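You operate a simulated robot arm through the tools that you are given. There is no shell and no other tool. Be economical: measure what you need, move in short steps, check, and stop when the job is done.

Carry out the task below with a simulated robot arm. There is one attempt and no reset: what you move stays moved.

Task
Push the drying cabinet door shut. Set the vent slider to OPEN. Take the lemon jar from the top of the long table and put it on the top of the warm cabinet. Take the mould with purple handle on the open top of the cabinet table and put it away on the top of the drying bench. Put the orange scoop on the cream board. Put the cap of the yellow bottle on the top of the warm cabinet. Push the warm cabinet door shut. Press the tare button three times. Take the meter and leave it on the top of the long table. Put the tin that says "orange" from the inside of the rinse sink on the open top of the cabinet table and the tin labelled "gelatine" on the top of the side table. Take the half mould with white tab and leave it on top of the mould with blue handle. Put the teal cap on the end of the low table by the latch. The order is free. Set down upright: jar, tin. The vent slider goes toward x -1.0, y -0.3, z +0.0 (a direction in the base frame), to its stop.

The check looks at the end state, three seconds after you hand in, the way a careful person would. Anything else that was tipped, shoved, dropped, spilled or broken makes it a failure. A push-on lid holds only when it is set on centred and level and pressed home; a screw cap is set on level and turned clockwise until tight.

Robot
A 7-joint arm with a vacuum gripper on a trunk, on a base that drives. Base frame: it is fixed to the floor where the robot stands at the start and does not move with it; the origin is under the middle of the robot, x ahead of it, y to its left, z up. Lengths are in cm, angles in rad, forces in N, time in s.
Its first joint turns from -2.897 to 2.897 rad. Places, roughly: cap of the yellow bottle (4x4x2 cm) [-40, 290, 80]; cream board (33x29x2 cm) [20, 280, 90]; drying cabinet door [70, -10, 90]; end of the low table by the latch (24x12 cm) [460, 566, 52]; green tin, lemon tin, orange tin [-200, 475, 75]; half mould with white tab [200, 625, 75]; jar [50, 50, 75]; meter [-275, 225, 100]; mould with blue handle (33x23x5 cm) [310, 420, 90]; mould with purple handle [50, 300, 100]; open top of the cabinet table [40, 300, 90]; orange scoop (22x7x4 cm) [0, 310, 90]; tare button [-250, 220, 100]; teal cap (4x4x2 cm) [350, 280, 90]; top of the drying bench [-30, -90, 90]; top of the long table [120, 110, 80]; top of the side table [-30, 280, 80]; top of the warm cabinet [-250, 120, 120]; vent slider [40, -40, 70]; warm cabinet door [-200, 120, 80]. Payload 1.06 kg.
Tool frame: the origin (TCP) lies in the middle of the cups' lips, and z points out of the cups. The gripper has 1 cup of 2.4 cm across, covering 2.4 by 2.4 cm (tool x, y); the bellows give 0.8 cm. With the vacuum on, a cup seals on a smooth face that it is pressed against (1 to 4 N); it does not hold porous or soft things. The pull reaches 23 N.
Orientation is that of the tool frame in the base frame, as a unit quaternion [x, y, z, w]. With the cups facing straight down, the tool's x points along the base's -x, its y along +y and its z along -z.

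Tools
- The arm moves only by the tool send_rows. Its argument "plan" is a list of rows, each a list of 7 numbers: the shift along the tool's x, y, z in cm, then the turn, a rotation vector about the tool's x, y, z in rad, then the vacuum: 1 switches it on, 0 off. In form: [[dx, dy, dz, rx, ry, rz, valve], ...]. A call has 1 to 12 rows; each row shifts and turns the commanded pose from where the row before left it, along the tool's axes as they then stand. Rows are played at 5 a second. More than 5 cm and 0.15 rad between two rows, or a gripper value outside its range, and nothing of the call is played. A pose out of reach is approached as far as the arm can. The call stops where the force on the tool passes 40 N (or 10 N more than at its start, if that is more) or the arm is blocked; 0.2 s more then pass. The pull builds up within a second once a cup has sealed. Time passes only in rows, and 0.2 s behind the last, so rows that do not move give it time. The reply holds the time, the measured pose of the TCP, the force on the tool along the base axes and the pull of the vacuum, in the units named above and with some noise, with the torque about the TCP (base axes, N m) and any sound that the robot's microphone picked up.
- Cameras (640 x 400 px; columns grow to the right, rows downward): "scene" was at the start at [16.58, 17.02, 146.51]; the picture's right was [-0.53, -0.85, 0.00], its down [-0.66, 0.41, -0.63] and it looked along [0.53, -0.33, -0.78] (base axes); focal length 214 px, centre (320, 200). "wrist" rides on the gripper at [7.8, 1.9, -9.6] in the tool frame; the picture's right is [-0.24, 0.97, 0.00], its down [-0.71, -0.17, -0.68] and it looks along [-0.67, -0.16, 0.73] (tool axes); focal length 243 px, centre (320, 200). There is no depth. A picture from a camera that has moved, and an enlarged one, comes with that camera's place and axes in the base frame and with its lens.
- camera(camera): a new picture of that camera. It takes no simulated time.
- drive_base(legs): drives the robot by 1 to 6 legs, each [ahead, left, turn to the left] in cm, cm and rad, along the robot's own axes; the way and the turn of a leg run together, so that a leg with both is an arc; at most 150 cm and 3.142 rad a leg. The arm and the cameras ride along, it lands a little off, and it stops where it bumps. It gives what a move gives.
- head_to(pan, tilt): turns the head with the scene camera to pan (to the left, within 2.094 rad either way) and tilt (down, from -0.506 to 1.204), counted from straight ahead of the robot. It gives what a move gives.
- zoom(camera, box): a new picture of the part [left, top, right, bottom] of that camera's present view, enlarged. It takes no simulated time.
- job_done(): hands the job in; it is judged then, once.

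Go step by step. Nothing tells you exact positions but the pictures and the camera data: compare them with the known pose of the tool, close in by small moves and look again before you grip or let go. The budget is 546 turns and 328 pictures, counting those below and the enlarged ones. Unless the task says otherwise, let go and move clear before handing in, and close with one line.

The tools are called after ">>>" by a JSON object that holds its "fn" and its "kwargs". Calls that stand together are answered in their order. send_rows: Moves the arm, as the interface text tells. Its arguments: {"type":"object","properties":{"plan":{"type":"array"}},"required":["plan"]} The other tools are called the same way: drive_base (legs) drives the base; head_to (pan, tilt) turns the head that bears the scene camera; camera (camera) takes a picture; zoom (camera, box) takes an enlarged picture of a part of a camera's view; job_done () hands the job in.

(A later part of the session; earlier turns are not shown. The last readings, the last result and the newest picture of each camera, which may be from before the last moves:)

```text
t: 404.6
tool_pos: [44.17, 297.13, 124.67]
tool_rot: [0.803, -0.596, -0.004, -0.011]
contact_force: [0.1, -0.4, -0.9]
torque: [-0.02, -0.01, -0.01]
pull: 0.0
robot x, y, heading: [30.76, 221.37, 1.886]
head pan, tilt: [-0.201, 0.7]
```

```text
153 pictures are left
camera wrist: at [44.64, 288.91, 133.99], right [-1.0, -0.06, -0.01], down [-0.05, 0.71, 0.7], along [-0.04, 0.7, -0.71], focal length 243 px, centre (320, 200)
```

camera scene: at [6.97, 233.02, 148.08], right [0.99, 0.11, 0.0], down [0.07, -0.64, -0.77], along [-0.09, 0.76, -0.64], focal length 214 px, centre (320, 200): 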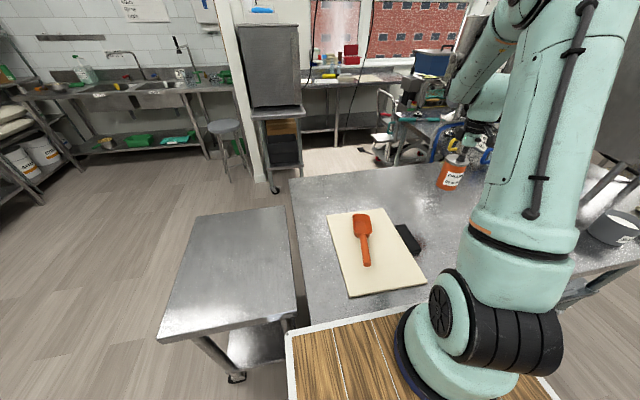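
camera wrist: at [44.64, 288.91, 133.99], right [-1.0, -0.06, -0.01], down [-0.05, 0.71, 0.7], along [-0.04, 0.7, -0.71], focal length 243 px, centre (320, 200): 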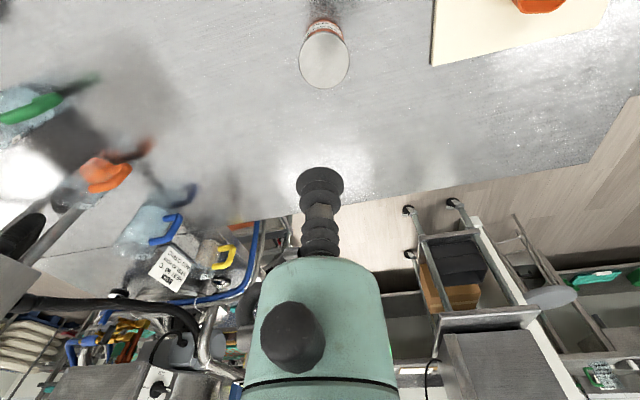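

Orange tin stands on the cabinet table. Back to the sink for the GELATINE tin.

>>> {"fn": "send_rows", "kwargs": {"plan": [[4.5, 0, 0, 0, 0, 0, 0], [4.5, 0, 0, 0, 0, 0, 0], [3.5, 2, -2, 0, 0, 0, 0], [0, 4.5, -2, 0, 0, 0, 0], [0, 4.5, -2, 0, 0, 0, 0], [0, 4.5, -2, 0, 0, 0, 0], [0, 4.5, -2, 0, 0, 0, 0]]}}

>>> {"fn": "drive_base", "kwargs": {"legs": [[0, 138, 0], [120, 0, 0], [115, 0, 0]]}}

>>> {"fn": "camera", "kwargs": {"camera": "wrist"}}

>>> {"fn": "head_to", "kwargs": {"pan": -0.3, "tilt": 0.8}}

>>> {"fn": "camera", "kwargs": {"camera": "scene"}}

```text
t: 406.2
tool_pos: [28.54, 279.26, 133.91]
tool_rot: [0.804, -0.595, -0.004, -0.011]
contact_force: [0.7, 0.6, -0.7]
torque: [0.03, 0.03, -0.01]
pull: 0.0
robot x, y, heading: [30.84, 221.54, 1.883]
head pan, tilt: [-0.201, 0.7]
```

```text
t: 424.3
tool_pos: [-169.99, 464.54, 133.82]
tool_rot: [0.8, -0.599, -0.006, -0.012]
contact_force: [-0.4, -0.8, -0.3]
torque: [-0.01, 0.0, 0.02]
pull: 0.2
robot x, y, heading: [-168.05, 406.43, 1.869]
head pan, tilt: [-0.201, 0.7]
```

```text
152 pictures are left
camera wrist: at [-169.61, 456.28, 143.22], right [-1.0, -0.05, -0.01], down [-0.04, 0.71, 0.7], along [-0.03, 0.7, -0.71], focal length 243 px, centre (320, 200)
```

wrist: 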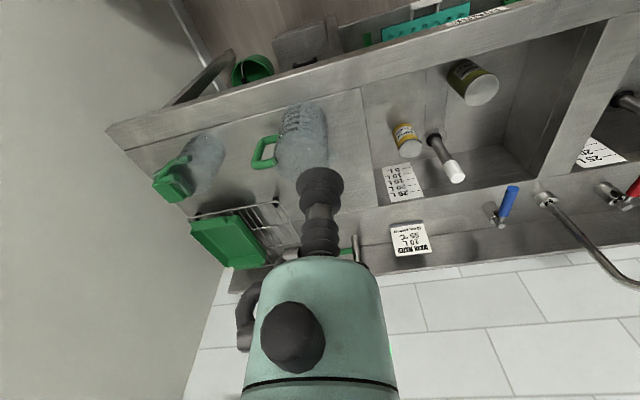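

```text
t: 424.9
tool_pos: [-170.07, 464.43, 133.83]
tool_rot: [0.8, -0.6, -0.005, -0.012]
contact_force: [-0.6, -0.4, 0.3]
torque: [0.05, -0.01, 0.05]
pull: 0.1
robot x, y, heading: [-168.4, 407.13, 1.873]
head pan, tilt: [-0.3, 0.799]
```

```text
151 pictures are left
camera scene: at [-191.19, 418.15, 147.26], right [1.0, 0.0, 0.0], down [0.0, -0.72, -0.7], along [0.0, 0.7, -0.72], focal length 214 px, centre (320, 200)
```

scene: 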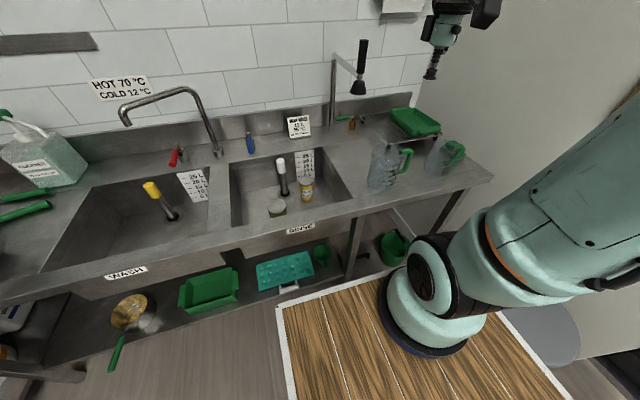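

I shift the base left 20 cm so the tin is ahead of the arm.

>>> {"fn": "drive_base", "kwargs": {"legs": [[0, 20, 0]]}}

```text
t: 426.5
tool_pos: [-188.91, 458.63, 133.83]
tool_rot: [0.799, -0.601, -0.005, -0.012]
contact_force: [-0.1, -1.0, 0.3]
torque: [-0.01, 0.0, 0.0]
pull: 0.0
robot x, y, heading: [-187.25, 400.73, 1.868]
head pan, tilt: [-0.3, 0.799]
```

>>> {"fn": "send_rows", "kwargs": {"plan": [[-3.73, 2.33, 0, 0, 0, 0, 0], [-3.73, 2.33, 0, 0, 0, 0, 0], [-3.73, 2.33, 0, 0, 0, 0, 0], [-3.73, 2.33, 0, 0, 0, 0, 0], [-3.73, 2.33, 0, 0, 0, 0, 0], [-3.73, 2.33, 0, 0, 0, 0, 0], [0, 0, 4.5, 0, 0, 0, 0], [0, 0, 4.5, 0, 0, 0, 0], [0, 0, 4.5, 0, 0, 0, 0], [0, 0, 4.5, 0, 0, 0, 0], [0, 0, 4.5, 0, 0, 0, 0], [0, 0, 4.5, 0, 0, 0, 0]]}}

>>> {"fn": "camera", "kwargs": {"camera": "wrist"}}

```text
t: 429.1
tool_pos: [-208.26, 476.91, 107.27]
tool_rot: [0.799, -0.601, -0.005, -0.012]
contact_force: [0.5, -0.7, -0.7]
torque: [0.02, 0.01, 0.03]
pull: 0.1
robot x, y, heading: [-187.18, 401.07, 1.867]
head pan, tilt: [-0.3, 0.799]
```

```text
150 pictures are left
camera wrist: at [-207.97, 468.65, 116.61], right [-1.0, -0.04, -0.01], down [-0.04, 0.71, 0.7], along [-0.03, 0.7, -0.71], focal length 243 px, centre (320, 200)
```

wrist: 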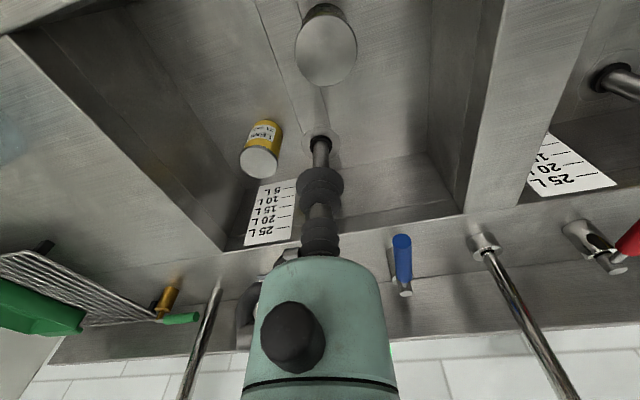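

>>> {"fn": "send_rows", "kwargs": {"plan": [[0.27, 0.5, 4.5, 0, 0, 0, 0], [0, 0, 4.5, 0, 0, 0, 0], [0, 0, 4.5, 0, 0, 0, 0], [0, 0, 4, 0, 0, 0, 0]]}}

>>> {"fn": "camera", "kwargs": {"camera": "wrist"}}

```text
t: 430.1
tool_pos: [-208.67, 476.71, 89.69]
tool_rot: [0.799, -0.601, -0.006, -0.012]
contact_force: [1.0, 0.3, 0.7]
torque: [0.01, 0.03, -0.02]
pull: 0.2
robot x, y, heading: [-187.41, 401.01, 1.867]
head pan, tilt: [-0.3, 0.799]
```

```text
149 pictures are left
camera wrist: at [-208.29, 468.46, 98.95], right [-1.0, -0.04, -0.01], down [-0.04, 0.71, 0.7], along [-0.03, 0.7, -0.71], focal length 243 px, centre (320, 200)
```

wrist: 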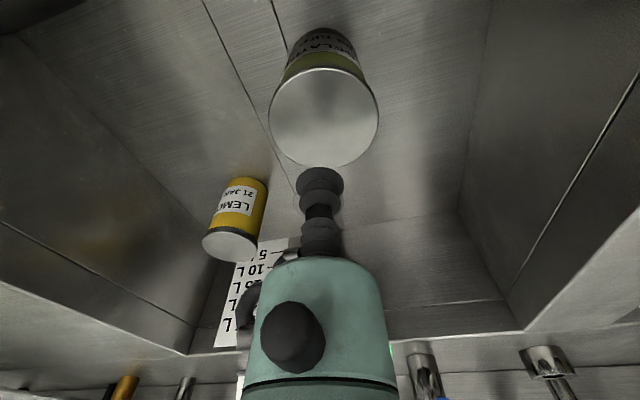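

>>> {"fn": "send_rows", "kwargs": {"plan": [[0.3, 0, 3.5, 0, 0, 0, 1], [0, 0, 1.8, 0, 0, 0, 1], [0, 0, 0.5, 0, 0, 0, 1], [0, 0, 0.4, 0, 0, 0, 1], [0, 0, 0.4, 0, 0, 0, 1], [0, 0, 0.3, 0, 0, 0, 1]]}}

```text
t: 431.5
tool_pos: [-208.6, 476.73, 82.73]
tool_rot: [0.799, -0.601, -0.007, -0.013]
contact_force: [6.4, 0.7, 20.5]
torque: [-0.12, 0.07, -0.05]
pull: 22.7
robot x, y, heading: [-187.65, 401.11, 1.869]
head pan, tilt: [-0.3, 0.799]
```

>>> {"fn": "send_rows", "kwargs": {"plan": [[0, 0, -0.6, 0, 0, 0, 1], [0, 0, -0.6, 0, 0, 0, 1], [0, 0, -1, 0, 0, 0, 1], [0, 0, -2, 0, 0, 0, 1], [0, 0, -3, 0, 0, 0, 1], [0, 0, -4, 0, 0, 0, 1], [0, 0, -4, 0, 0, 0, 1]]}}

>>> {"fn": "camera", "kwargs": {"camera": "wrist"}}

```text
t: 433.1
tool_pos: [-208.69, 476.35, 97.9]
tool_rot: [0.799, -0.601, -0.005, -0.012]
contact_force: [0.2, 0.4, -5.8]
torque: [-0.01, -0.02, 0.0]
pull: 23.3
robot x, y, heading: [-187.61, 400.86, 1.863]
head pan, tilt: [-0.3, 0.799]
```

```text
148 pictures are left
camera wrist: at [-208.26, 468.15, 107.13], right [-1.0, -0.04, -0.01], down [-0.04, 0.71, 0.7], along [-0.03, 0.7, -0.71], focal length 243 px, centre (320, 200)
```

wrist: 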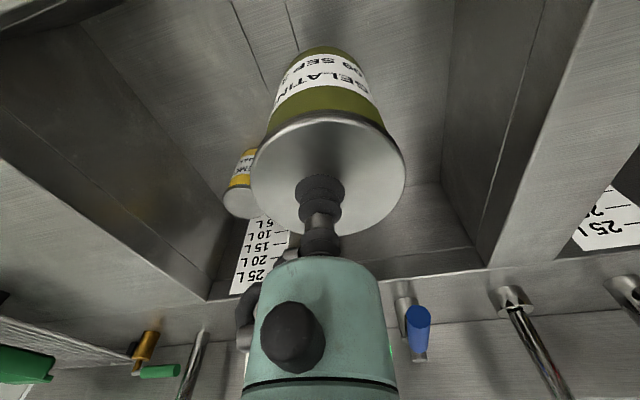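

GELATINE confirmed. Lift, tuck and drive to the side table.

>>> {"fn": "send_rows", "kwargs": {"plan": [[0, 0, -5, 0, 0, 0, 1], [0, 0, -5, 0, 0, 0, 1], [0, 0, -5, 0, 0, 0, 1], [0, 0, -5, 0, 0, 0, 1], [0, 0, -5, 0, 0, 0, 1], [0, 0, -5, 0, 0, 0, 1], [4.5, 0, 0, 0, 0, 0, 1], [4.5, 0, 0, 0, 0, 0, 1], [4, 0, 0, 0, 0, 0, 1], [4, 0, 0, 0, 0, 0, 1]]}}

>>> {"fn": "drive_base", "kwargs": {"legs": [[-60, 0, 0], [0, 0, -1.39], [0, 0, -1.39], [92, 0, 0], [0, 0, 1.27]]}}

>>> {"fn": "head_to", "kwargs": {"pan": -0.2, "tilt": 0.7}}

>>> {"fn": "camera", "kwargs": {"camera": "scene"}}

>>> {"fn": "camera", "kwargs": {"camera": "wrist"}}

```text
t: 435.3
tool_pos: [-204.39, 459.3, 127.55]
tool_rot: [0.799, -0.602, -0.004, -0.012]
contact_force: [0.3, 0.0, -5.3]
torque: [-0.02, -0.01, -0.04]
pull: 23.2
robot x, y, heading: [-187.21, 401.08, 1.867]
head pan, tilt: [-0.3, 0.799]
```

```text
t: 453.0
tool_pos: [-57.73, 292.54, 127.63]
tool_rot: [-0.164, 0.986, -0.004, 0.013]
contact_force: [-0.1, 0.0, -5.4]
torque: [-0.02, 0.0, 0.01]
pull: 22.9
robot x, y, heading: [-115.53, 272.95, 0.344]
head pan, tilt: [-0.3, 0.799]
```

```text
t: 453.7
tool_pos: [-57.67, 292.53, 127.66]
tool_rot: [-0.163, 0.986, -0.005, 0.011]
contact_force: [-0.3, -0.5, -4.9]
torque: [-0.05, 0.01, -0.03]
pull: 23.3
robot x, y, heading: [-115.16, 272.93, 0.345]
head pan, tilt: [-0.201, 0.7]
```

```text
147 pictures are left
camera scene: at [-104.44, 297.3, 148.07], right [0.14, -0.99, 0.0], down [-0.64, -0.09, -0.76], along [0.76, 0.11, -0.64], focal length 214 px, centre (320, 200)
```

scene: 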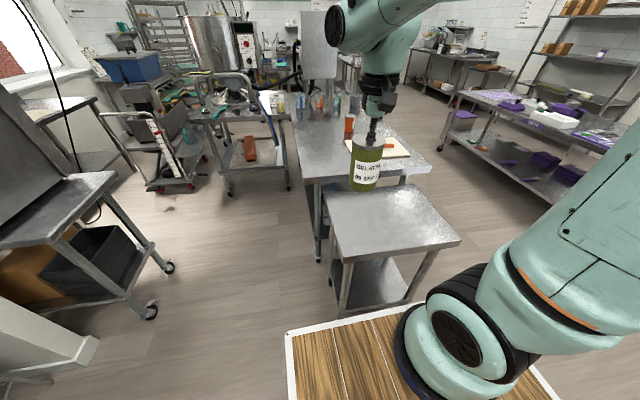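

```text
146 pictures are left
camera wrist: at [-65.91, 291.93, 136.95], right [-0.09, 1.0, -0.01], down [0.71, 0.07, 0.7], along [0.7, 0.06, -0.71], focal length 243 px, centre (320, 200)
```

wrist: 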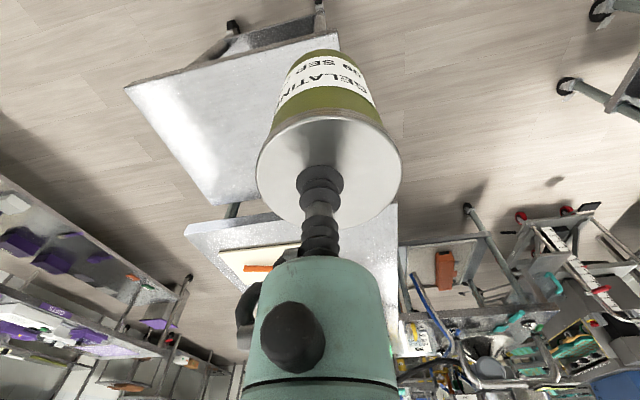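

>>> {"fn": "send_rows", "kwargs": {"plan": [[-2.76, -3.27, 0, 0, 0, 0, 1], [-2.76, -3.27, 0, 0, 0, 0, 1], [-2.76, -3.27, 0, 0, 0, 0, 1], [-2.76, -3.27, 0, 0, 0, 0, 1], [-2.76, -3.27, 0, 0, 0, 0, 1], [-2.76, -3.27, 0, 0, 0, 0, 1], [-2.76, -3.27, 0, 0, 0, 0, 1], [0, 0, 4, 0, 0, 0, 1], [0, 0, 4, 0, 0, 0, 1], [0, 0, 4, 0, 0, 0, 1], [0, 0, 4, 0, 0, 0, 1]]}}

>>> {"fn": "camera", "kwargs": {"camera": "scene"}}

>>> {"fn": "camera", "kwargs": {"camera": "wrist"}}

```text
t: 456.1
tool_pos: [-31.49, 277.03, 112.45]
tool_rot: [-0.164, 0.986, -0.005, 0.012]
contact_force: [0.1, -0.5, -3.6]
torque: [-0.01, 0.06, 0.0]
pull: 23.1
robot x, y, heading: [-115.0, 273.06, 0.345]
head pan, tilt: [-0.201, 0.7]
```

```text
145 pictures are left
camera scene: at [-104.46, 297.3, 148.08], right [0.14, -0.99, 0.0], down [-0.64, -0.09, -0.77], along [0.76, 0.11, -0.64], focal length 214 px, centre (320, 200)
```

scene: 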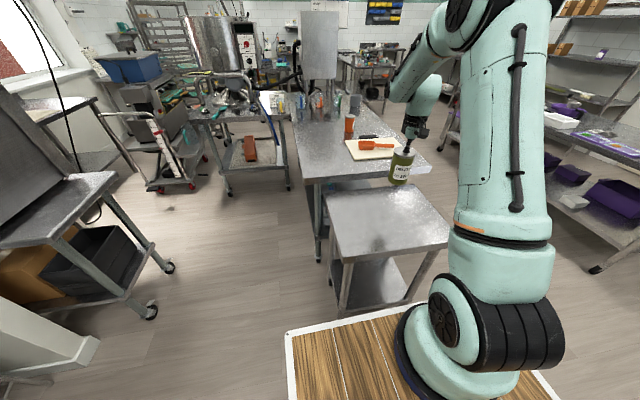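

```text
144 pictures are left
camera wrist: at [-39.79, 276.4, 121.76], right [-0.09, 1.0, -0.01], down [0.71, 0.07, 0.7], along [0.7, 0.06, -0.71], focal length 243 px, centre (320, 200)
```

wrist: 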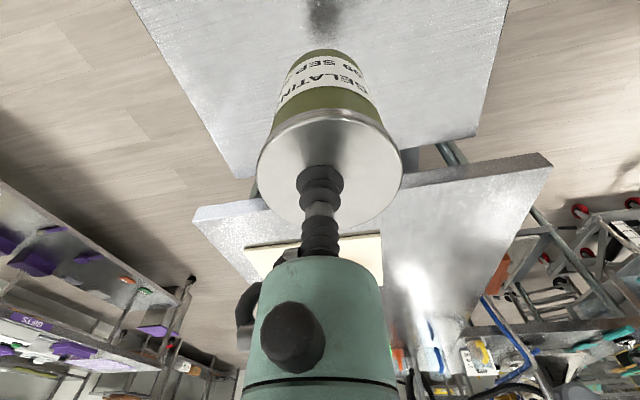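

>>> {"fn": "send_rows", "kwargs": {"plan": [[0, 0, 4, 0, 0, 0, 1], [0, 0, 4, 0, 0, 0, 1], [0, 0, 4, 0, 0, 0, 1], [0, 0, 3, 0, 0, 0, 1], [0, 0, 1.5, 0, 0, 0, 1], [0, 0, 1, 0, 0, 0, 1], [0, 0, 0.8, 0, 0, 0, 1], [0, 0, 0.6, 0, 0, 0, 1]]}}

```text
t: 457.9
tool_pos: [-31.19, 276.94, 93.48]
tool_rot: [-0.164, 0.986, -0.004, 0.011]
contact_force: [0.2, -0.9, -5.0]
torque: [-0.03, 0.04, 0.03]
pull: 22.5
robot x, y, heading: [-115.54, 272.78, 0.347]
head pan, tilt: [-0.201, 0.7]
```

>>> {"fn": "send_rows", "kwargs": {"plan": [[0, 0, 0.6, 0, 0, 0, 1], [0, 0, 0.6, 0, 0, 0, 1], [0, 0, 0.5, 0, 0, 0, 1], [0, 0, 0.4, 0, 0, 0, 1], [0, 0, 0.4, 0, 0, 0, 1], [0, 0, 0.4, 0, 0, 0, 1]]}}

```text
t: 458.9
tool_pos: [-30.88, 276.87, 91.73]
tool_rot: [-0.165, 0.986, -0.006, 0.015]
contact_force: [-3.7, -1.4, 13.1]
torque: [0.15, 0.09, 0.01]
pull: 23.0
robot x, y, heading: [-115.25, 272.66, 0.346]
head pan, tilt: [-0.201, 0.7]
stopped in row 5: the force on the tool passed its limit (the readings are from after the stop); the commanded pose is now the measured one
```

>>> {"fn": "send_rows", "kwargs": {"plan": [[0, 0, -0.2, 0, 0, 0, 0], [0, 0, 0, 0, 0, 0, 0], [0, 0, 0, 0, 0, 0, 0], [0, 0, 0, 0, 0, 0, 0], [0, 0, 0, 0, 0, 0, 0], [0, 0, -0.6, 0, 0, 0, 0], [0, 0, -2, 0, 0, 0, 0], [0, 0, -4, 0, 0, 0, 0], [0, 0, -5, 0, 0, 0, 0], [0, 0, -5, 0, 0, 0, 0], [0, 0, -5, 0, 0, 0, 0], [0, 0, -5, 0, 0, 0, 0]]}}

>>> {"fn": "camera", "kwargs": {"camera": "scene"}}

```text
t: 461.6
tool_pos: [-31.88, 277.03, 118.27]
tool_rot: [-0.164, 0.986, -0.006, 0.015]
contact_force: [-0.1, -0.2, -0.2]
torque: [0.0, -0.01, 0.0]
pull: 0.1
robot x, y, heading: [-115.41, 273.16, 0.342]
head pan, tilt: [-0.201, 0.7]
```

```text
143 pictures are left
camera scene: at [-104.39, 297.3, 148.07], right [0.14, -0.99, 0.0], down [-0.64, -0.09, -0.76], along [0.76, 0.11, -0.64], focal length 214 px, centre (320, 200)
```

scene: 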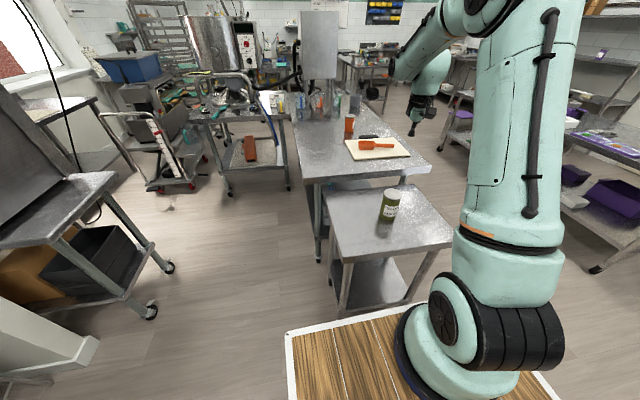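

Gelatine tin stands on the side table. Now east: I tuck the arm and drive along the corridor between the long table and cabinet table.

>>> {"fn": "send_rows", "kwargs": {"plan": [[4.5, 0, -1, 0, 0, 0, 0], [4.5, 0, -1, 0, 0, 0, 0], [4.5, 0, -1, 0, 0, 0, 0], [4.5, 0, -1, 0, 0, 0, 0], [4.5, 0, -1, 0, 0, 0, 0], [4.5, 0, -1, 0, 0, 0, 0]]}}

>>> {"fn": "drive_base", "kwargs": {"legs": [[-15, 0, 0], [0, -128, 0], [0, 0, -0.05], [100, 0, 0], [90, 0, 0]]}}

>>> {"fn": "head_to", "kwargs": {"pan": 0.3, "tilt": 0.35}}

>>> {"fn": "camera", "kwargs": {"camera": "scene"}}

>>> {"fn": "head_to", "kwargs": {"pan": 0.9, "tilt": 0.35}}

>>> {"fn": "camera", "kwargs": {"camera": "scene"}}

```text
t: 462.9
tool_pos: [-57.45, 268.12, 123.72]
tool_rot: [-0.165, 0.986, -0.006, 0.013]
contact_force: [0.3, 0.0, 0.4]
torque: [-0.04, 0.02, -0.04]
pull: 0.1
robot x, y, heading: [-115.18, 273.27, 0.348]
head pan, tilt: [-0.201, 0.7]
```

```text
t: 479.9
tool_pos: [154.23, 199.46, 123.8]
tool_rot: [-0.149, 0.989, -0.006, 0.015]
contact_force: [-0.8, 0.8, 0.2]
torque: [-0.03, 0.0, 0.02]
pull: 0.1
robot x, y, heading: [96.79, 205.77, 0.316]
head pan, tilt: [-0.201, 0.7]
```

```text
t: 480.9
tool_pos: [154.08, 199.48, 123.82]
tool_rot: [-0.15, 0.989, -0.006, 0.014]
contact_force: [0.4, 0.0, -0.7]
torque: [0.01, 0.03, -0.01]
pull: 0.1
robot x, y, heading: [96.46, 206.35, 0.315]
head pan, tilt: [0.3, 0.351]
```

```text
142 pictures are left
camera scene: at [107.24, 234.45, 151.21], right [0.58, -0.82, 0.0], down [-0.28, -0.2, -0.94], along [0.77, 0.54, -0.34], focal length 214 px, centre (320, 200)
```

scene: 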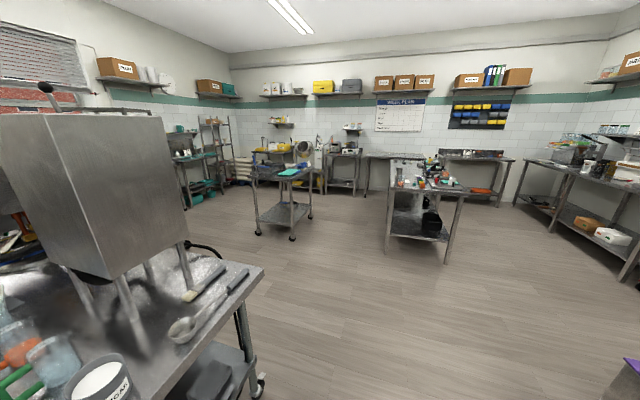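

```text
t: 481.9
tool_pos: [154.14, 199.43, 123.81]
tool_rot: [-0.15, 0.989, -0.006, 0.015]
contact_force: [0.2, -0.2, 1.3]
torque: [-0.04, 0.01, 0.02]
pull: 0.1
robot x, y, heading: [96.49, 205.92, 0.318]
head pan, tilt: [0.901, 0.351]
```

```text
141 pictures are left
camera scene: at [102.88, 237.81, 151.22], right [0.94, -0.35, 0.0], down [-0.12, -0.32, -0.94], along [0.33, 0.88, -0.34], focal length 214 px, centre (320, 200)
```

scene: 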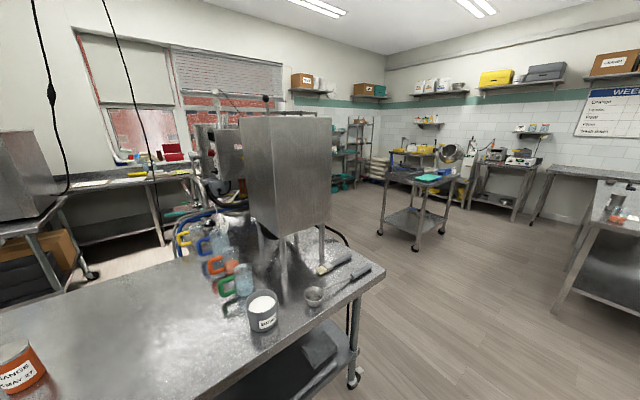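

>>> {"fn": "zoom", "kwargs": {"camera": "scene", "box": [330, 90, 640, 260]}}

>>> {"fn": "head_to", "kwargs": {"pan": 0.1, "tilt": 0.4}}

>>> {"fn": "zoom", "kwargs": {"camera": "scene", "box": [200, 90, 480, 280]}}

```text
2.06 times, centred on (485, 175) of scene
camera zoom: at [102.88, 237.81, 151.22], right [0.94, -0.35, 0.0], down [-0.12, -0.32, -0.94], along [0.33, 0.88, -0.34], focal length 443 px, centre (-21, 252)
```

zoom: 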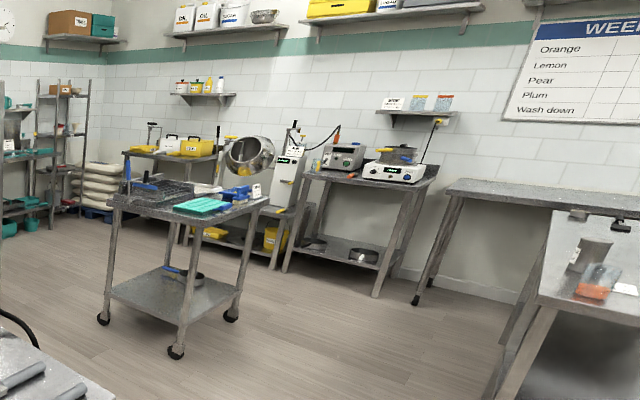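

```text
t: 483.0
tool_pos: [154.15, 199.44, 123.69]
tool_rot: [-0.149, 0.989, -0.006, 0.015]
contact_force: [-0.1, 0.0, -0.2]
torque: [0.02, 0.03, 0.0]
pull: 0.0
robot x, y, heading: [96.49, 206.11, 0.319]
head pan, tilt: [0.099, 0.4]
```

```text
2.11 times, centred on (340, 185) of scene
camera zoom: at [108.11, 232.82, 150.76], right [0.4, -0.91, 0.0], down [-0.36, -0.16, -0.92], along [0.84, 0.37, -0.39], focal length 452 px, centre (278, 232)
```

zoom: 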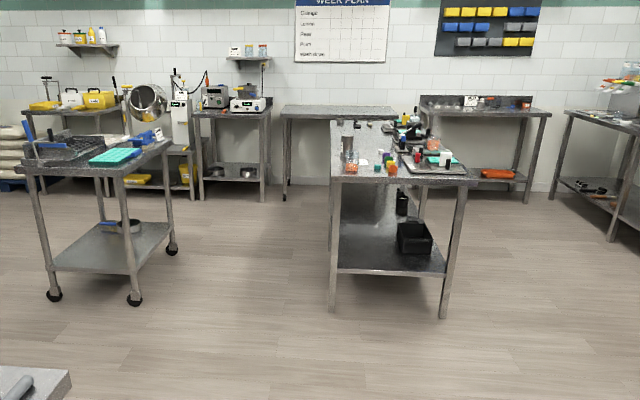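

I see the trolley with the blue-handled mould (~(270-320,420)), a table with small items incl. teal caps (~(320+,265)), and a low table far behind. I drive forward for a closer view.

>>> {"fn": "drive_base", "kwargs": {"legs": [[130, 0, 0]]}}

>>> {"fn": "head_to", "kwargs": {"pan": 0.0, "tilt": 0.5}}

>>> {"fn": "camera", "kwargs": {"camera": "scene"}}

>>> {"fn": "zoom", "kwargs": {"camera": "scene", "box": [300, 90, 480, 210]}}

```text
t: 489.4
tool_pos: [275.14, 239.35, 123.63]
tool_rot: [-0.15, 0.989, -0.006, 0.015]
contact_force: [0.0, 1.2, -0.2]
torque: [0.01, 0.06, -0.02]
pull: 0.0
robot x, y, heading: [217.55, 245.75, 0.317]
head pan, tilt: [0.099, 0.4]
```

```text
t: 490.1
tool_pos: [275.08, 239.35, 123.67]
tool_rot: [-0.151, 0.988, -0.005, 0.015]
contact_force: [0.0, 0.7, -0.3]
torque: [-0.02, 0.0, 0.0]
pull: 0.0
robot x, y, heading: [217.37, 245.54, 0.32]
head pan, tilt: [0.0, 0.499]
```

```text
138 pictures are left
camera scene: at [229.14, 271.67, 149.85], right [0.31, -0.95, 0.0], down [-0.45, -0.15, -0.88], along [0.83, 0.28, -0.48], focal length 214 px, centre (320, 200)
```

scene: 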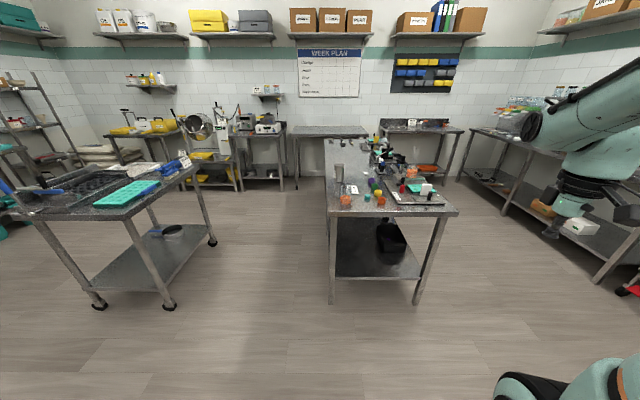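

```text
3.33 times, centred on (390, 150) of scene
camera zoom: at [229.14, 271.67, 149.85], right [0.31, -0.95, 0.0], down [-0.45, -0.15, -0.88], along [0.83, 0.28, -0.48], focal length 715 px, centre (87, 367)
```

zoom: 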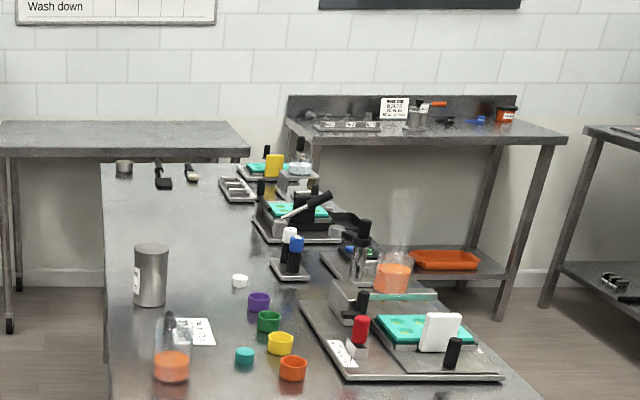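

The teal cap is at about (343,281). I drive up to that table.

>>> {"fn": "drive_base", "kwargs": {"legs": [[55, 0, 0]]}}

>>> {"fn": "camera", "kwargs": {"camera": "wrist"}}

>>> {"fn": "head_to", "kwargs": {"pan": -0.2, "tilt": 0.8}}

>>> {"fn": "camera", "kwargs": {"camera": "scene"}}

```text
t: 493.2
tool_pos: [326.56, 256.35, 123.69]
tool_rot: [-0.15, 0.989, -0.006, 0.014]
contact_force: [-0.4, 0.6, 0.5]
torque: [0.01, 0.02, 0.02]
pull: 0.1
robot x, y, heading: [268.86, 262.55, 0.314]
head pan, tilt: [0.0, 0.499]
```

```text
136 pictures are left
camera wrist: at [318.43, 255.89, 133.02], right [-0.06, 1.0, -0.01], down [0.71, 0.05, 0.71], along [0.71, 0.04, -0.71], focal length 243 px, centre (320, 200)
```

wrist: 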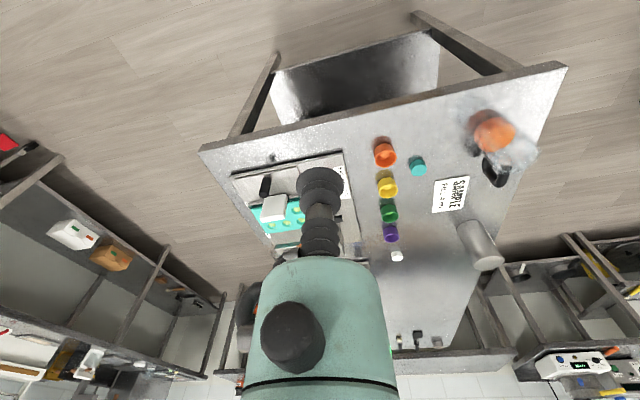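

```text
t: 494.0
tool_pos: [326.68, 256.28, 123.74]
tool_rot: [-0.15, 0.989, -0.006, 0.015]
contact_force: [1.2, 0.3, -0.4]
torque: [-0.02, 0.03, 0.0]
pull: 0.1
robot x, y, heading: [268.96, 262.55, 0.315]
head pan, tilt: [-0.201, 0.799]
```

```text
135 pictures are left
camera scene: at [280.14, 286.75, 147.26], right [0.12, -0.99, 0.0], down [-0.71, -0.08, -0.7], along [0.69, 0.08, -0.72], focal length 214 px, centre (320, 200)
```

scene: 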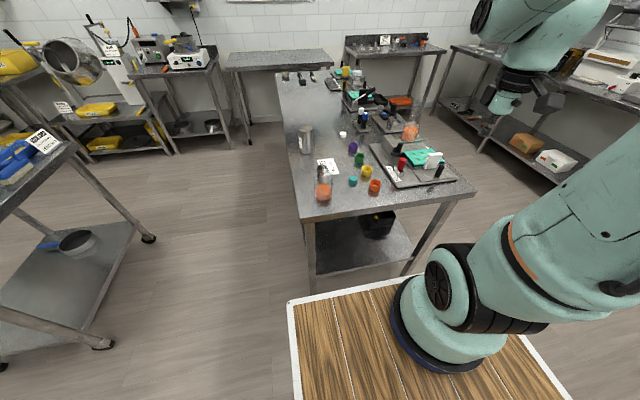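

Teal cap at (352,281,86). Drive 10 cm nearer and go above it.

>>> {"fn": "drive_base", "kwargs": {"legs": [[10, 0, 0]]}}

>>> {"fn": "send_rows", "kwargs": {"plan": [[-3.6, 2.65, 0, 0, 0, 0, 0], [-3.6, 2.65, 0, 0, 0, 0, 0], [-3.6, 2.65, 0, 0, 0, 0, 0], [-3.6, 2.65, 0, 0, 0, 0, 0], [-3.6, 2.65, 0, 0, 0, 0, 0], [-3.6, 2.65, 0, 0, 0, 0, 0], [0, 0, 4.5, 0, 0, 0, 0], [0, 0, 4.5, 0, 0, 0, 0], [0, 0, 4.5, 0, 0, 0, 0], [0, 0, 4.5, 0, 0, 0, 0]]}}

>>> {"fn": "camera", "kwargs": {"camera": "wrist"}}

```text
t: 495.2
tool_pos: [336.41, 259.28, 123.87]
tool_rot: [-0.15, 0.989, -0.006, 0.014]
contact_force: [0.1, 0.6, 0.1]
torque: [-0.01, -0.01, -0.01]
pull: 0.1
robot x, y, heading: [278.8, 266.1, 0.32]
head pan, tilt: [-0.201, 0.799]
```

```text
t: 497.4
tool_pos: [352.94, 281.01, 106.16]
tool_rot: [-0.15, 0.989, -0.006, 0.015]
contact_force: [-0.9, 0.2, -0.1]
torque: [0.03, -0.04, 0.01]
pull: 0.0
robot x, y, heading: [278.68, 266.03, 0.317]
head pan, tilt: [-0.201, 0.799]
```

```text
134 pictures are left
camera wrist: at [344.66, 280.62, 115.4], right [-0.06, 1.0, -0.01], down [0.7, 0.05, 0.71], along [0.71, 0.04, -0.71], focal length 243 px, centre (320, 200)
```

wrist: 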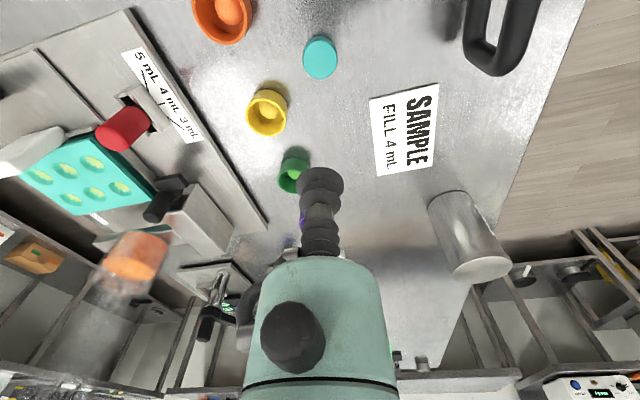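

>>> {"fn": "send_rows", "kwargs": {"plan": [[0.3, 0, 4.5, 0, 0, 0, 0], [0, 0, 4.5, 0, 0, 0, 0], [0, 0, 4.5, 0, 0, 0, 0]]}}

>>> {"fn": "camera", "kwargs": {"camera": "wrist"}}

```text
t: 498.2
tool_pos: [352.93, 280.75, 92.72]
tool_rot: [-0.15, 0.989, -0.005, 0.016]
contact_force: [-0.1, -0.5, 0.6]
torque: [-0.01, 0.02, 0.01]
pull: 0.1
robot x, y, heading: [278.97, 265.84, 0.318]
head pan, tilt: [-0.201, 0.799]
```

```text
133 pictures are left
camera wrist: at [344.62, 280.34, 101.98], right [-0.06, 1.0, -0.01], down [0.7, 0.05, 0.71], along [0.71, 0.04, -0.71], focal length 243 px, centre (320, 200)
```

wrist: 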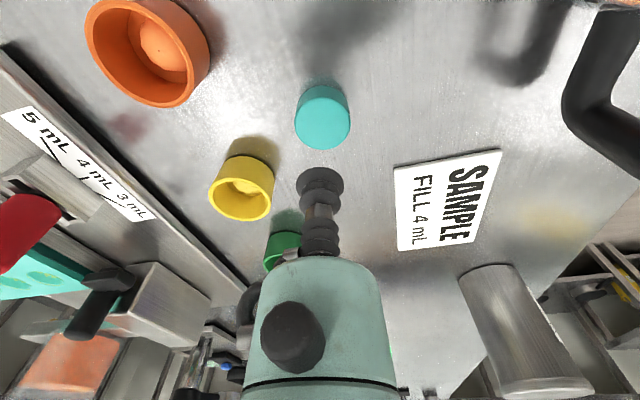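

>>> {"fn": "send_rows", "kwargs": {"plan": [[0, 0.2, 3.5, 0, 0, 0, 1], [0, 0, 1.8, 0, 0, 0, 1], [0, 0, 0.5, 0, 0, 0, 1], [0, 0, 0.4, 0, 0, 0, 1], [0, 0, 0.4, 0, 0, 0, 1], [0, 0, 0.3, 0, 0, 0, 1]]}}

```text
t: 499.1
tool_pos: [353.28, 280.85, 87.0]
tool_rot: [-0.15, 0.988, -0.006, 0.019]
contact_force: [-3.9, -2.2, 26.0]
torque: [0.05, -0.05, 0.02]
pull: 0.0
robot x, y, heading: [278.54, 265.95, 0.315]
head pan, tilt: [-0.201, 0.799]
stopped in row 4: the force on the tool passed its limit (the readings are from after the stop); the commanded pose is now the measured one
```

>>> {"fn": "send_rows", "kwargs": {"plan": [[0, 0, -0.2, 0, 0, 0, 1], [0, 0, 0, 0, 0, 0, 1], [0, 0, 0, 0, 0, 0, 1], [0, 0, 0, 0, 0, 0, 1]]}}

>>> {"fn": "camera", "kwargs": {"camera": "wrist"}}

```text
t: 500.1
tool_pos: [353.22, 280.95, 87.15]
tool_rot: [-0.15, 0.989, -0.005, 0.018]
contact_force: [-0.6, -1.8, 11.9]
torque: [0.06, 0.01, -0.01]
pull: 0.1
robot x, y, heading: [278.64, 265.95, 0.317]
head pan, tilt: [-0.201, 0.799]
```

```text
132 pictures are left
camera wrist: at [344.94, 280.54, 96.35], right [-0.06, 1.0, -0.01], down [0.7, 0.05, 0.71], along [0.71, 0.04, -0.7], focal length 243 px, centre (320, 200)
```

wrist: 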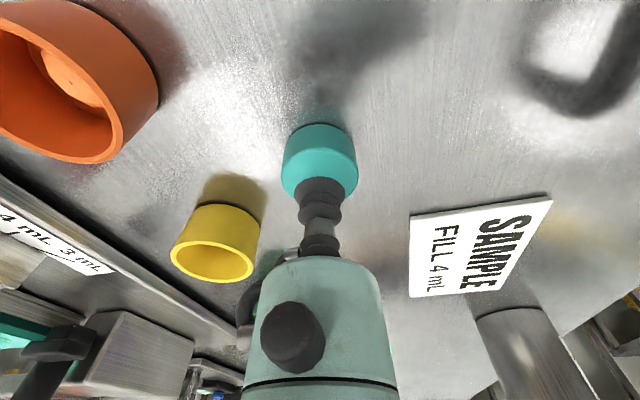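

The cup sits ~1 cm too far; I lift, shift back and press again.

>>> {"fn": "send_rows", "kwargs": {"plan": [[0, 0, -1.5, 0, 0, 0, 1], [1.1, 0.3, 0, 0, 0, 0, 1], [0, 0, 1, 0, 0, 0, 1], [0, 0, 0.4, 0, 0, 0, 1], [0, 0, 0.3, 0, 0, 0, 1], [0, 0, 0, 0, 0, 0, 1], [0, 0, 0, 0, 0, 0, 1]]}}

```text
t: 501.6
tool_pos: [352.31, 280.89, 87.19]
tool_rot: [-0.149, 0.989, -0.006, 0.022]
contact_force: [-2.8, -0.4, 16.6]
torque: [0.06, 0.18, -0.02]
pull: 22.9
robot x, y, heading: [278.59, 265.7, 0.322]
head pan, tilt: [-0.201, 0.799]
stopped in row 7: the force on the tool passed its limit (the readings are from after the stop); the commanded pose is now the measured one
```

Sealed. Lift.

>>> {"fn": "send_rows", "kwargs": {"plan": [[0, 0, -0.6, 0, 0, 0, 1], [0, 0, -1, 0, 0, 0, 1], [0, 0, -3, 0, 0, 0, 1], [0, 0, -5, 0, 0, 0, 1], [0, 0, -5, 0, 0, 0, 1], [0, 0, -5, 0, 0, 0, 1], [0, 0, -5, 0, 0, 0, 1], [0, 0, -5, 0, 0, 0, 1], [0, 0, -5, 0, 0, 0, 1]]}}

>>> {"fn": "camera", "kwargs": {"camera": "wrist"}}

>>> {"fn": "head_to", "kwargs": {"pan": 0.6, "tilt": 0.4}}

>>> {"fn": "camera", "kwargs": {"camera": "scene"}}

```text
t: 503.6
tool_pos: [350.83, 281.28, 121.58]
tool_rot: [-0.15, 0.989, -0.004, 0.019]
contact_force: [0.6, -0.3, 0.1]
torque: [0.07, 0.09, 0.06]
pull: 22.7
robot x, y, heading: [278.44, 265.91, 0.314]
head pan, tilt: [-0.201, 0.799]
```

```text
131 pictures are left
camera wrist: at [342.51, 280.82, 130.78], right [-0.06, 1.0, -0.01], down [0.7, 0.05, 0.71], along [0.71, 0.04, -0.7], focal length 243 px, centre (320, 200)
```

wrist: 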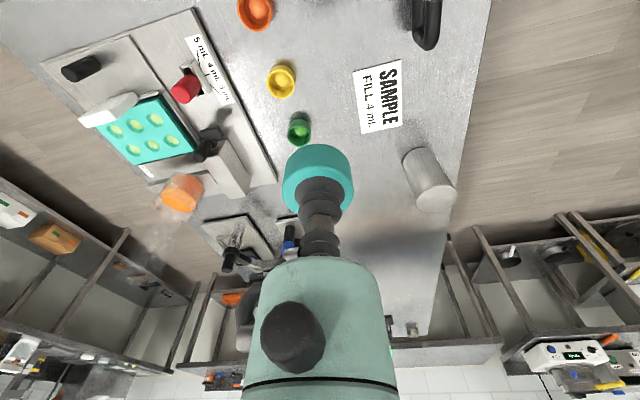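

```text
t: 504.8
tool_pos: [351.05, 281.29, 121.45]
tool_rot: [-0.151, 0.988, -0.005, 0.021]
contact_force: [-0.4, -0.3, 0.7]
torque: [0.04, 0.07, 0.03]
pull: 22.6
robot x, y, heading: [279.41, 266.06, 0.313]
head pan, tilt: [0.6, 0.4]
```

```text
130 pictures are left
camera scene: at [287.41, 296.34, 150.76], right [0.79, -0.61, 0.0], down [-0.24, -0.31, -0.92], along [0.56, 0.73, -0.39], focal length 214 px, centre (320, 200)
```

scene: 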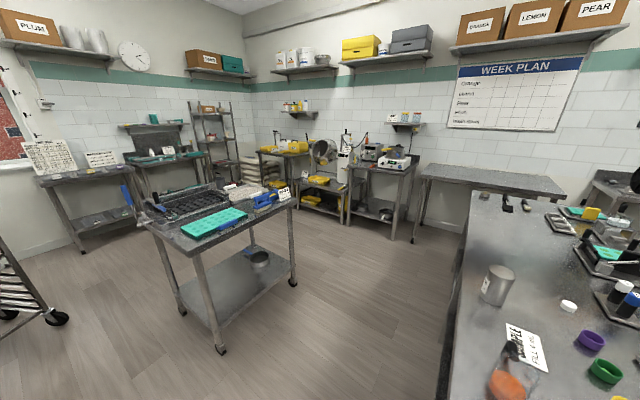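

>>> {"fn": "zoom", "kwargs": {"camera": "scene", "box": [240, 95, 430, 250]}}

>>> {"fn": "zoom", "kwargs": {"camera": "scene", "box": [20, 80, 260, 260]}}

```text
2.58 times, centred on (335, 172) of scene
camera zoom: at [287.41, 296.34, 150.76], right [0.79, -0.61, 0.0], down [-0.24, -0.31, -0.92], along [0.56, 0.73, -0.39], focal length 554 px, centre (281, 271)
```

zoom: 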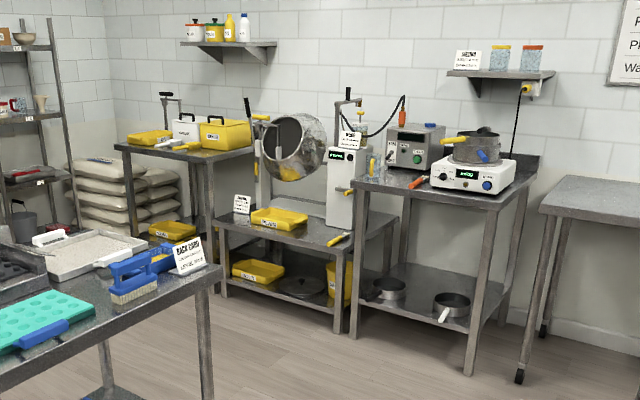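

```text
2.22 times, centred on (140, 170) of scene
camera zoom: at [287.41, 296.34, 150.76], right [0.79, -0.61, 0.0], down [-0.24, -0.31, -0.92], along [0.56, 0.73, -0.39], focal length 477 px, centre (720, 267)
```

zoom: 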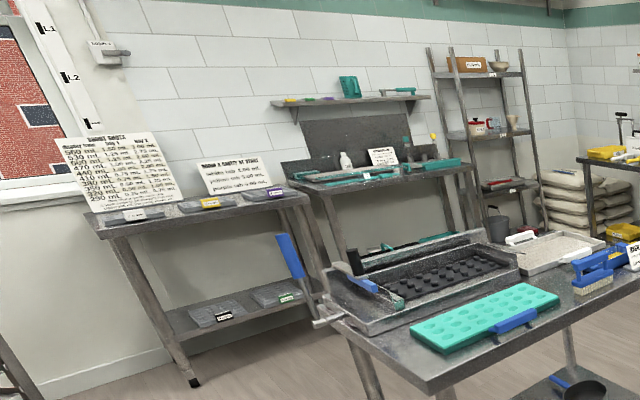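

Cap held. The low table is by the drum machine, its left end near (450,563). I drive around between the trolley and the sample table.

>>> {"fn": "send_rows", "kwargs": {"plan": [[4.5, 0, 0, 0, 0, 0, 1], [4.5, 0, 0, 0, 0, 0, 1], [4.5, 0, 0, 0, 0, 0, 1]]}}

>>> {"fn": "drive_base", "kwargs": {"legs": [[-20, 0, 0], [0, 85, 0], [110, 0, 0]]}}

>>> {"fn": "head_to", "kwargs": {"pan": 0.5, "tilt": 0.6}}

>>> {"fn": "camera", "kwargs": {"camera": "scene"}}

```text
t: 505.6
tool_pos: [337.88, 277.1, 120.95]
tool_rot: [-0.15, 0.988, -0.005, 0.021]
contact_force: [0.8, 0.7, -0.2]
torque: [0.03, 0.09, 0.0]
pull: 22.9
robot x, y, heading: [278.68, 265.52, 0.32]
head pan, tilt: [0.6, 0.4]
```

```text
t: 516.5
tool_pos: [401.15, 383.87, 121.07]
tool_rot: [-0.147, 0.989, -0.005, 0.019]
contact_force: [0.2, 0.6, 0.4]
torque: [0.04, 0.05, -0.01]
pull: 22.9
robot x, y, heading: [341.79, 373.09, 0.315]
head pan, tilt: [0.6, 0.4]
```

```text
t: 517.3
tool_pos: [401.21, 383.76, 120.98]
tool_rot: [-0.147, 0.989, -0.006, 0.02]
contact_force: [-0.1, 0.3, -0.6]
torque: [0.03, 0.05, -0.01]
pull: 23.0
robot x, y, heading: [341.72, 373.02, 0.314]
head pan, tilt: [0.499, 0.6]
```

```text
127 pictures are left
camera scene: at [351.17, 402.51, 148.95], right [0.73, -0.69, 0.0], down [-0.39, -0.41, -0.83], along [0.57, 0.6, -0.56], focal length 214 px, centre (320, 200)
```

scene: 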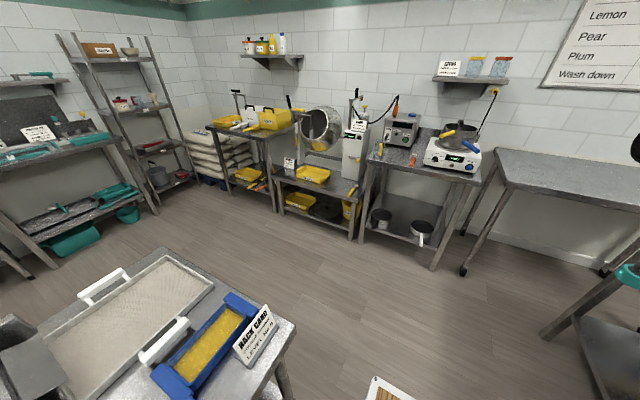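

Continue forward, then strafe left toward the low table.

>>> {"fn": "drive_base", "kwargs": {"legs": [[96, 0, 0], [0, 80, 0]]}}

>>> {"fn": "head_to", "kwargs": {"pan": 0.1, "tilt": 0.8}}

>>> {"fn": "camera", "kwargs": {"camera": "scene"}}

>>> {"fn": "camera", "kwargs": {"camera": "wrist"}}

```text
t: 526.2
tool_pos: [468.01, 490.41, 121.02]
tool_rot: [-0.152, 0.988, -0.005, 0.021]
contact_force: [0.1, -0.4, -0.3]
torque: [0.07, 0.02, -0.01]
pull: 22.9
robot x, y, heading: [409.22, 479.08, 0.321]
head pan, tilt: [0.499, 0.6]
```

```text
t: 527.1
tool_pos: [468.05, 490.39, 121.09]
tool_rot: [-0.152, 0.988, -0.005, 0.021]
contact_force: [-0.3, -0.9, -0.4]
torque: [0.06, 0.02, -0.02]
pull: 23.0
robot x, y, heading: [408.91, 479.12, 0.318]
head pan, tilt: [0.099, 0.799]
```

```text
126 pictures are left
camera scene: at [419.31, 505.45, 147.26], right [0.41, -0.91, 0.0], down [-0.65, -0.29, -0.7], along [0.64, 0.29, -0.72], focal length 214 px, centre (320, 200)
```

scene: 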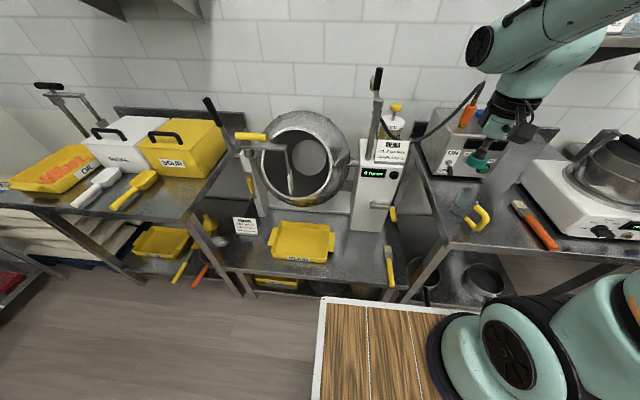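

```text
125 pictures are left
camera wrist: at [459.74, 489.97, 130.2], right [-0.07, 1.0, -0.01], down [0.7, 0.05, 0.71], along [0.71, 0.04, -0.7], focal length 243 px, centre (320, 200)
```

wrist: 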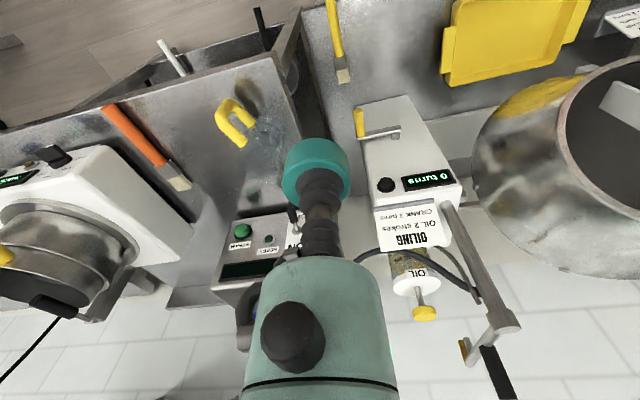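

>>> {"fn": "zoom", "kwargs": {"camera": "scene", "box": [190, 90, 420, 300]}}

```text
1.90 times, centred on (305, 195) of scene
camera zoom: at [419.31, 505.45, 147.26], right [0.41, -0.91, 0.0], down [-0.65, -0.29, -0.7], along [0.64, 0.29, -0.72], focal length 408 px, centre (349, 210)
```

zoom: 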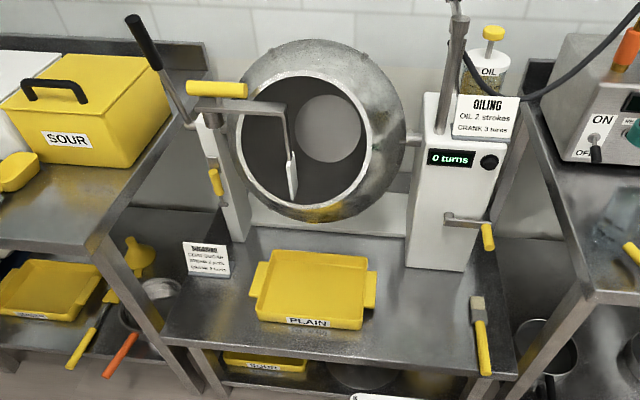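

The latch is on the drum's left post; the target is the free left end of the low table, about (456,562,52), in front of the card. I strafe left 63 cm.

>>> {"fn": "drive_base", "kwargs": {"legs": [[0, 62, 0]]}}

>>> {"fn": "camera", "kwargs": {"camera": "wrist"}}

>>> {"fn": "head_to", "kwargs": {"pan": -0.2, "tilt": 0.9}}

>>> {"fn": "camera", "kwargs": {"camera": "scene"}}

```text
t: 530.5
tool_pos: [449.02, 548.12, 121.15]
tool_rot: [-0.148, 0.989, -0.005, 0.021]
contact_force: [-0.1, -1.1, -0.3]
torque: [0.07, 0.05, 0.0]
pull: 22.6
robot x, y, heading: [389.66, 537.28, 0.314]
head pan, tilt: [0.099, 0.799]
```

```text
123 pictures are left
camera wrist: at [440.68, 547.78, 130.2], right [-0.06, 1.0, -0.01], down [0.7, 0.05, 0.71], along [0.71, 0.04, -0.7], focal length 243 px, centre (320, 200)
```

wrist: 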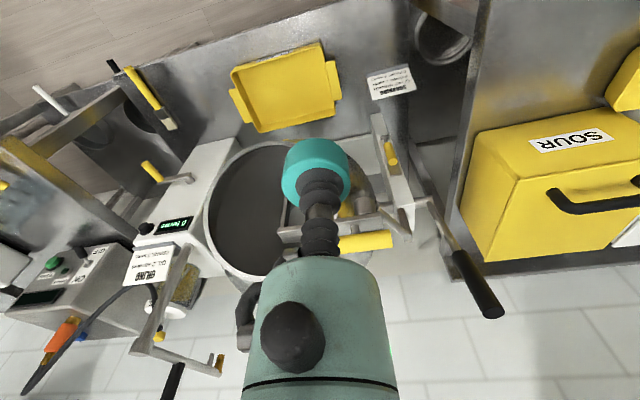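

```text
t: 531.3
tool_pos: [449.14, 548.15, 120.93]
tool_rot: [-0.148, 0.989, -0.005, 0.02]
contact_force: [0.1, -0.4, -0.2]
torque: [0.04, 0.02, 0.0]
pull: 22.0
robot x, y, heading: [389.78, 537.21, 0.317]
head pan, tilt: [-0.201, 0.901]
```

```text
122 pictures are left
camera scene: at [400.51, 561.23, 146.46], right [0.11, -0.99, 0.0], down [-0.78, -0.09, -0.62], along [0.62, 0.07, -0.78], focal length 214 px, centre (320, 200)
```

scene: 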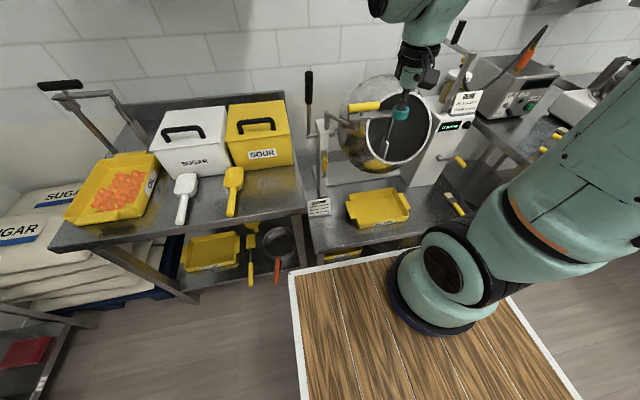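

Target spot confirmed from above. I move over it and descend part-way.

>>> {"fn": "send_rows", "kwargs": {"plan": [[-2.8, 2.7, 0, 0, 0, 0, 1], [-2.8, 2.7, 0, 0, 0, 0, 1], [-2.8, 2.7, 0, 0, 0, 0, 1], [-2.8, 2.7, 0, 0, 0, 0, 1], [0, 0, 4.5, 0, 0, 0, 1], [0, 0, 4.5, 0, 0, 0, 1], [0, 0, 4.5, 0, 0, 0, 1], [0, 0, 4.5, 0, 0, 0, 1], [0, 0, 4.5, 0, 0, 0, 1]]}}

>>> {"fn": "camera", "kwargs": {"camera": "wrist"}}

>>> {"fn": "camera", "kwargs": {"camera": "scene"}}

```text
t: 533.3
tool_pos: [457.7, 561.56, 98.73]
tool_rot: [-0.149, 0.989, -0.005, 0.021]
contact_force: [-1.3, -0.1, -0.3]
torque: [0.07, 0.02, 0.0]
pull: 22.6
robot x, y, heading: [389.64, 537.03, 0.317]
head pan, tilt: [-0.201, 0.901]
```

```text
121 pictures are left
camera wrist: at [449.31, 561.18, 107.88], right [-0.06, 1.0, -0.01], down [0.7, 0.05, 0.72], along [0.71, 0.04, -0.7], focal length 243 px, centre (320, 200)
```

wrist: 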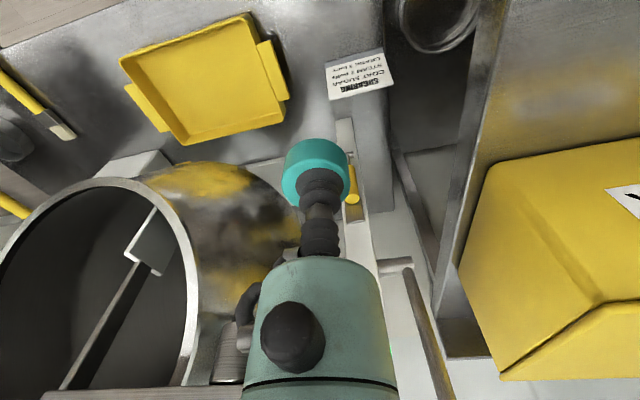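

```text
120 pictures are left
camera scene: at [400.47, 561.19, 146.47], right [0.11, -0.99, 0.0], down [-0.78, -0.09, -0.62], along [0.62, 0.07, -0.78], focal length 214 px, centre (320, 200)
```

scene: 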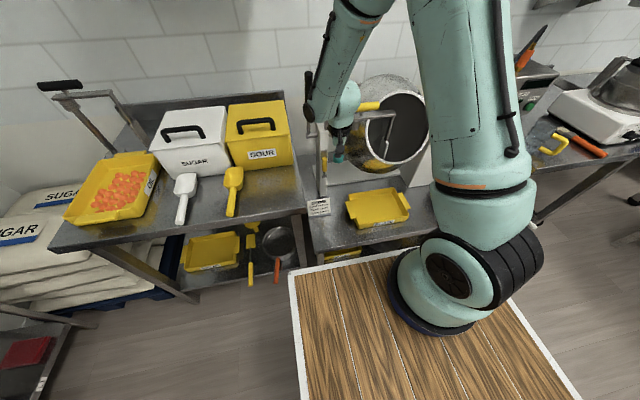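

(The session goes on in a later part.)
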